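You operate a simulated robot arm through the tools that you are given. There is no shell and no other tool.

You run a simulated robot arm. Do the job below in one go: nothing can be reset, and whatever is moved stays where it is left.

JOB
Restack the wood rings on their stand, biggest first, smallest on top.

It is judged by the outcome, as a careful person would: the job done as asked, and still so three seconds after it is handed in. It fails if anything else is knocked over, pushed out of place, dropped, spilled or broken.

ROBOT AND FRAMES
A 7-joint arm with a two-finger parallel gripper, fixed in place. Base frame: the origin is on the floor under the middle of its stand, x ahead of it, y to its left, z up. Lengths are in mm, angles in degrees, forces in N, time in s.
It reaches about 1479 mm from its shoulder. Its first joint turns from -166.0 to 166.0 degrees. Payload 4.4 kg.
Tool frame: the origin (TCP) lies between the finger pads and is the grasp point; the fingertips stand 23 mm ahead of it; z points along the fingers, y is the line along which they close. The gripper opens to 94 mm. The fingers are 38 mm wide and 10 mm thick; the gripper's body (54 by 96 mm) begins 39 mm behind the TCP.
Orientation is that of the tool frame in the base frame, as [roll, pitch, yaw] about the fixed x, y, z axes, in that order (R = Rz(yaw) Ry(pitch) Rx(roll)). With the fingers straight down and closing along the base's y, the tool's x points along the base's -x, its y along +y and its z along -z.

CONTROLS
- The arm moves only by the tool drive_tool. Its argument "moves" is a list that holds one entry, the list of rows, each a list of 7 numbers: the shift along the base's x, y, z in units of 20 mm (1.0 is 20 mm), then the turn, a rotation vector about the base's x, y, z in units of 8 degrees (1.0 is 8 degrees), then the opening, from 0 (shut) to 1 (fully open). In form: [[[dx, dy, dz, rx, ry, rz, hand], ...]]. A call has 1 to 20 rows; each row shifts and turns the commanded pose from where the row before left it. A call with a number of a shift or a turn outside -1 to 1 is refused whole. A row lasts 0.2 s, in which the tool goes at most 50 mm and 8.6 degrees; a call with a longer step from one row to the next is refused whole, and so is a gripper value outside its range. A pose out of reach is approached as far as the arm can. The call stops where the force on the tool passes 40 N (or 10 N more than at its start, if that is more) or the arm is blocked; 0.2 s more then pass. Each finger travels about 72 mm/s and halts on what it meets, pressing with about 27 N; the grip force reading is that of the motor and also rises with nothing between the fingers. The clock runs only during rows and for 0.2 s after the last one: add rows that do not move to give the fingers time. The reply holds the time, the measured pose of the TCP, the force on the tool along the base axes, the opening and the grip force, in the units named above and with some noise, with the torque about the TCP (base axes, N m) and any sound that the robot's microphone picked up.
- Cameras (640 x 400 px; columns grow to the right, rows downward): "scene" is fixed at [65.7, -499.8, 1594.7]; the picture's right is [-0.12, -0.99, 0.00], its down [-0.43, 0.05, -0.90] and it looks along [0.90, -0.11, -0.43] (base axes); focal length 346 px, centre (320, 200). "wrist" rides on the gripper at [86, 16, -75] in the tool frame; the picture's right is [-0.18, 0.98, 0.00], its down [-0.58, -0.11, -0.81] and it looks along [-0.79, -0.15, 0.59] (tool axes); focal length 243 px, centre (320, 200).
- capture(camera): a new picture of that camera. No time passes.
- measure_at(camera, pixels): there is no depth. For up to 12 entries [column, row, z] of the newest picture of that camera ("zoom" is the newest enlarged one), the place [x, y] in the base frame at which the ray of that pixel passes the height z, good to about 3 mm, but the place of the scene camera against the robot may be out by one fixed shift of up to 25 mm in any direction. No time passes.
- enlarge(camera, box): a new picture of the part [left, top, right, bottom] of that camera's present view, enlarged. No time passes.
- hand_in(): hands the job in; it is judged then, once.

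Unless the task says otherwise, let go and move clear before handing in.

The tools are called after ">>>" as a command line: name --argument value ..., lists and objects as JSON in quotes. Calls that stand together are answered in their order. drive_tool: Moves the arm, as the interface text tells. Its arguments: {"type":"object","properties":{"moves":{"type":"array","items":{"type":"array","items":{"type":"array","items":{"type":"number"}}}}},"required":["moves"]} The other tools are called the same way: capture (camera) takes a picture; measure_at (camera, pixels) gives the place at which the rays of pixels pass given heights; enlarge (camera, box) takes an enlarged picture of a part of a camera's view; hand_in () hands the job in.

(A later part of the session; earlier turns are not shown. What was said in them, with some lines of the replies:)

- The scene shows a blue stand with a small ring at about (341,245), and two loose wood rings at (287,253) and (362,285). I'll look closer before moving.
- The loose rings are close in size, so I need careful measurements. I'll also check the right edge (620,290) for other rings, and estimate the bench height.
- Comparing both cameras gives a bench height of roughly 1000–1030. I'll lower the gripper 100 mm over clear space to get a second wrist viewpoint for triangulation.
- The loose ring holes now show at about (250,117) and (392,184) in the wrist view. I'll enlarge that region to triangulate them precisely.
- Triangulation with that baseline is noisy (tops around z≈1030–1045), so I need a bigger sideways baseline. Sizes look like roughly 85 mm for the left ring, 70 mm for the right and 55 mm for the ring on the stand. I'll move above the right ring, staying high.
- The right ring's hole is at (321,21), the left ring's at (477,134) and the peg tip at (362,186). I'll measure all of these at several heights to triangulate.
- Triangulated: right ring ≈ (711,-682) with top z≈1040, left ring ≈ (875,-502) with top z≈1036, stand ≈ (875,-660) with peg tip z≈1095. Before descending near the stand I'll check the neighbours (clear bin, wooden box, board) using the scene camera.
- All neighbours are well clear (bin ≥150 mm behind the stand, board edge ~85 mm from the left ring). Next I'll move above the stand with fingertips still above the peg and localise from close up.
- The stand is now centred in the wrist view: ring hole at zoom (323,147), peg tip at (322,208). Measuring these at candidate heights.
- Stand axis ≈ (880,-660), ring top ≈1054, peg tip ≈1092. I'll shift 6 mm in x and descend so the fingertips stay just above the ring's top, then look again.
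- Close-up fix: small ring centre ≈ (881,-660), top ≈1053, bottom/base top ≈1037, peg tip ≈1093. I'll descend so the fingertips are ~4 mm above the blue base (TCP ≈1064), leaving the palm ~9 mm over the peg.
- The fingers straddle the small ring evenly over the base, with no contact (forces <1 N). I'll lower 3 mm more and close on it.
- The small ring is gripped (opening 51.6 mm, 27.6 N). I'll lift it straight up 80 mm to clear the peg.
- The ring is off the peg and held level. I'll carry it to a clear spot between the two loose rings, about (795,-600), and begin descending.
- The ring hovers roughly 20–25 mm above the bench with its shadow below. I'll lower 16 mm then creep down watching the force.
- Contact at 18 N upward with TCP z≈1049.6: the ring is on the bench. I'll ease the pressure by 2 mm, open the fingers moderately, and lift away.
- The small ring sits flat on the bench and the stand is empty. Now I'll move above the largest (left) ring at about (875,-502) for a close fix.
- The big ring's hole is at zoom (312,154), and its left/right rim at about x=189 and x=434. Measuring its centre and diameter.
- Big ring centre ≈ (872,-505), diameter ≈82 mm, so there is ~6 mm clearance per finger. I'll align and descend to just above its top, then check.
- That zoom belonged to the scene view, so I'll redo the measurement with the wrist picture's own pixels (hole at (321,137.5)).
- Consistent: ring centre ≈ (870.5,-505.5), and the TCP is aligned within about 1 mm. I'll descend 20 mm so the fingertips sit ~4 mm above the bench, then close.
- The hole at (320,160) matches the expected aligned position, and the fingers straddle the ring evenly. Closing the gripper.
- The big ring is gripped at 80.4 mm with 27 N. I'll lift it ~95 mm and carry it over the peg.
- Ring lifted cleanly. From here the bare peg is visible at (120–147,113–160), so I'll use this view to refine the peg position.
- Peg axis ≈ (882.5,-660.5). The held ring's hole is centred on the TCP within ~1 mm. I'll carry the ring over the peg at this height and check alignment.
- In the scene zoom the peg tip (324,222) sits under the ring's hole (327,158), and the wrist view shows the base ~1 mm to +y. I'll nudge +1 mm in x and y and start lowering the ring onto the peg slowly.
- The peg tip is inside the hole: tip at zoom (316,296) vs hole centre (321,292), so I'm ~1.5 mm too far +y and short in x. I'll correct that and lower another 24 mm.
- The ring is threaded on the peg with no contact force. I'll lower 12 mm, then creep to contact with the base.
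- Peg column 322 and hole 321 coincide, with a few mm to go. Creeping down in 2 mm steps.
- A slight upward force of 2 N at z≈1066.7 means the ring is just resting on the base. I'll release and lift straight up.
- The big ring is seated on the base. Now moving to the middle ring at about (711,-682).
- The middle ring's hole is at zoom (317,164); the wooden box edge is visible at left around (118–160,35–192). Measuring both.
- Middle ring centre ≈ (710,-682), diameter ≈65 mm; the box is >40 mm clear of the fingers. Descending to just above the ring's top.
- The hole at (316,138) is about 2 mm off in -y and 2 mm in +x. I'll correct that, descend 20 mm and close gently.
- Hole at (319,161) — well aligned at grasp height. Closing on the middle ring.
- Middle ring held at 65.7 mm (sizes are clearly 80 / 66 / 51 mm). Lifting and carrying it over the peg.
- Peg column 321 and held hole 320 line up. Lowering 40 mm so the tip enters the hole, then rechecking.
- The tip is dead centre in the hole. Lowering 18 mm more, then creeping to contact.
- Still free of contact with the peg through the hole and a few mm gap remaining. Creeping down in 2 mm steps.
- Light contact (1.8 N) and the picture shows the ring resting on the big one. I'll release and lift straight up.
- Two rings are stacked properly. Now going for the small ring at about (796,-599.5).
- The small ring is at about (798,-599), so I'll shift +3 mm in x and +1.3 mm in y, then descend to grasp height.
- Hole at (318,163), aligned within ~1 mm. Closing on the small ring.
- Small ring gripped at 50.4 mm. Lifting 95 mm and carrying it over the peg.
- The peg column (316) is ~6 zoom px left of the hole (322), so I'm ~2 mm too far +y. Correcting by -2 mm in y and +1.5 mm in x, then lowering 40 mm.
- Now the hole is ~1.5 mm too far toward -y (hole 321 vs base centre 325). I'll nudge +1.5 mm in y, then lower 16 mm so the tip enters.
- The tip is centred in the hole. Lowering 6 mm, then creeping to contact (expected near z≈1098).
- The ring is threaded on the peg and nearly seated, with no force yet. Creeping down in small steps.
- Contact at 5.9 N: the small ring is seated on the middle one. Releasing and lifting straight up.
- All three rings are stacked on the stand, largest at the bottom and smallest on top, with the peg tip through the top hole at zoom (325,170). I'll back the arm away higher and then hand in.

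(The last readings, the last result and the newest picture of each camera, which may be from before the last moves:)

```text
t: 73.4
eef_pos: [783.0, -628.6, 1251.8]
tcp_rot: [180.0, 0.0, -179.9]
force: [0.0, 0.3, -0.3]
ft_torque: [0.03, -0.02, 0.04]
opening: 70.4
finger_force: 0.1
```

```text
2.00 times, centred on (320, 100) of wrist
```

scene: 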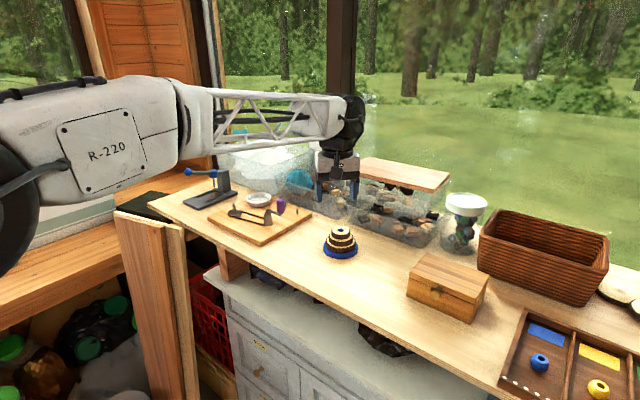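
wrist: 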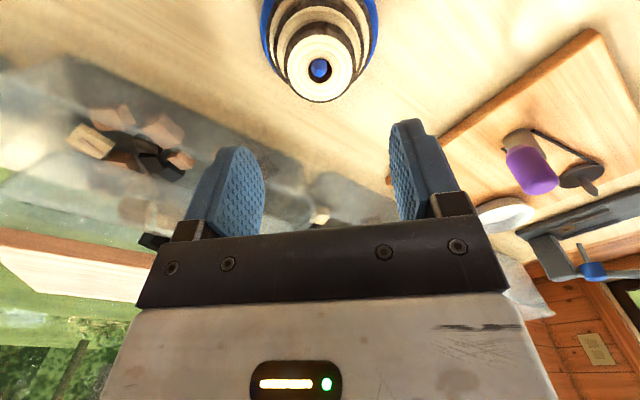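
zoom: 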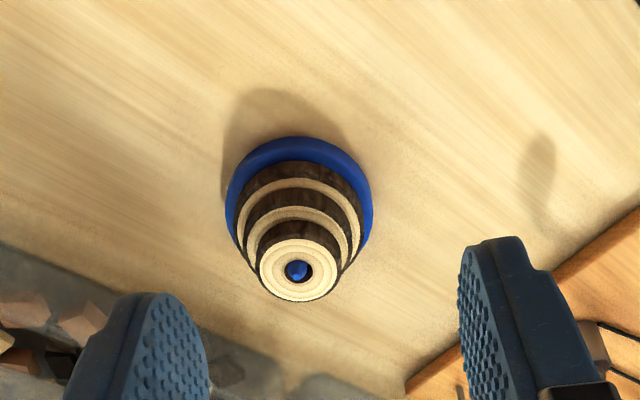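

The wrist zoom shows the three rings flat and concentric on the stand with the peg through the top at (297,271). The scene view shows everything else on the bench in place and the arm clear, so I'm handing in.

>>> hand_in

```text
The job is handed in.
```

The three wood rings are back on the blue stand, biggest at the bottom and smallest on top. They measured about 80, 66 and 51 mm across.

The small ring was already on the stand, so I set it aside on the bench first. I then placed the big ring, the middle one and finally the small one over the peg.

In the last pictures the rings sit flat with the peg through the top hole, and nothing else on the bench appears to have moved. The gripper had let go and was clear of the stand when I handed the job in.
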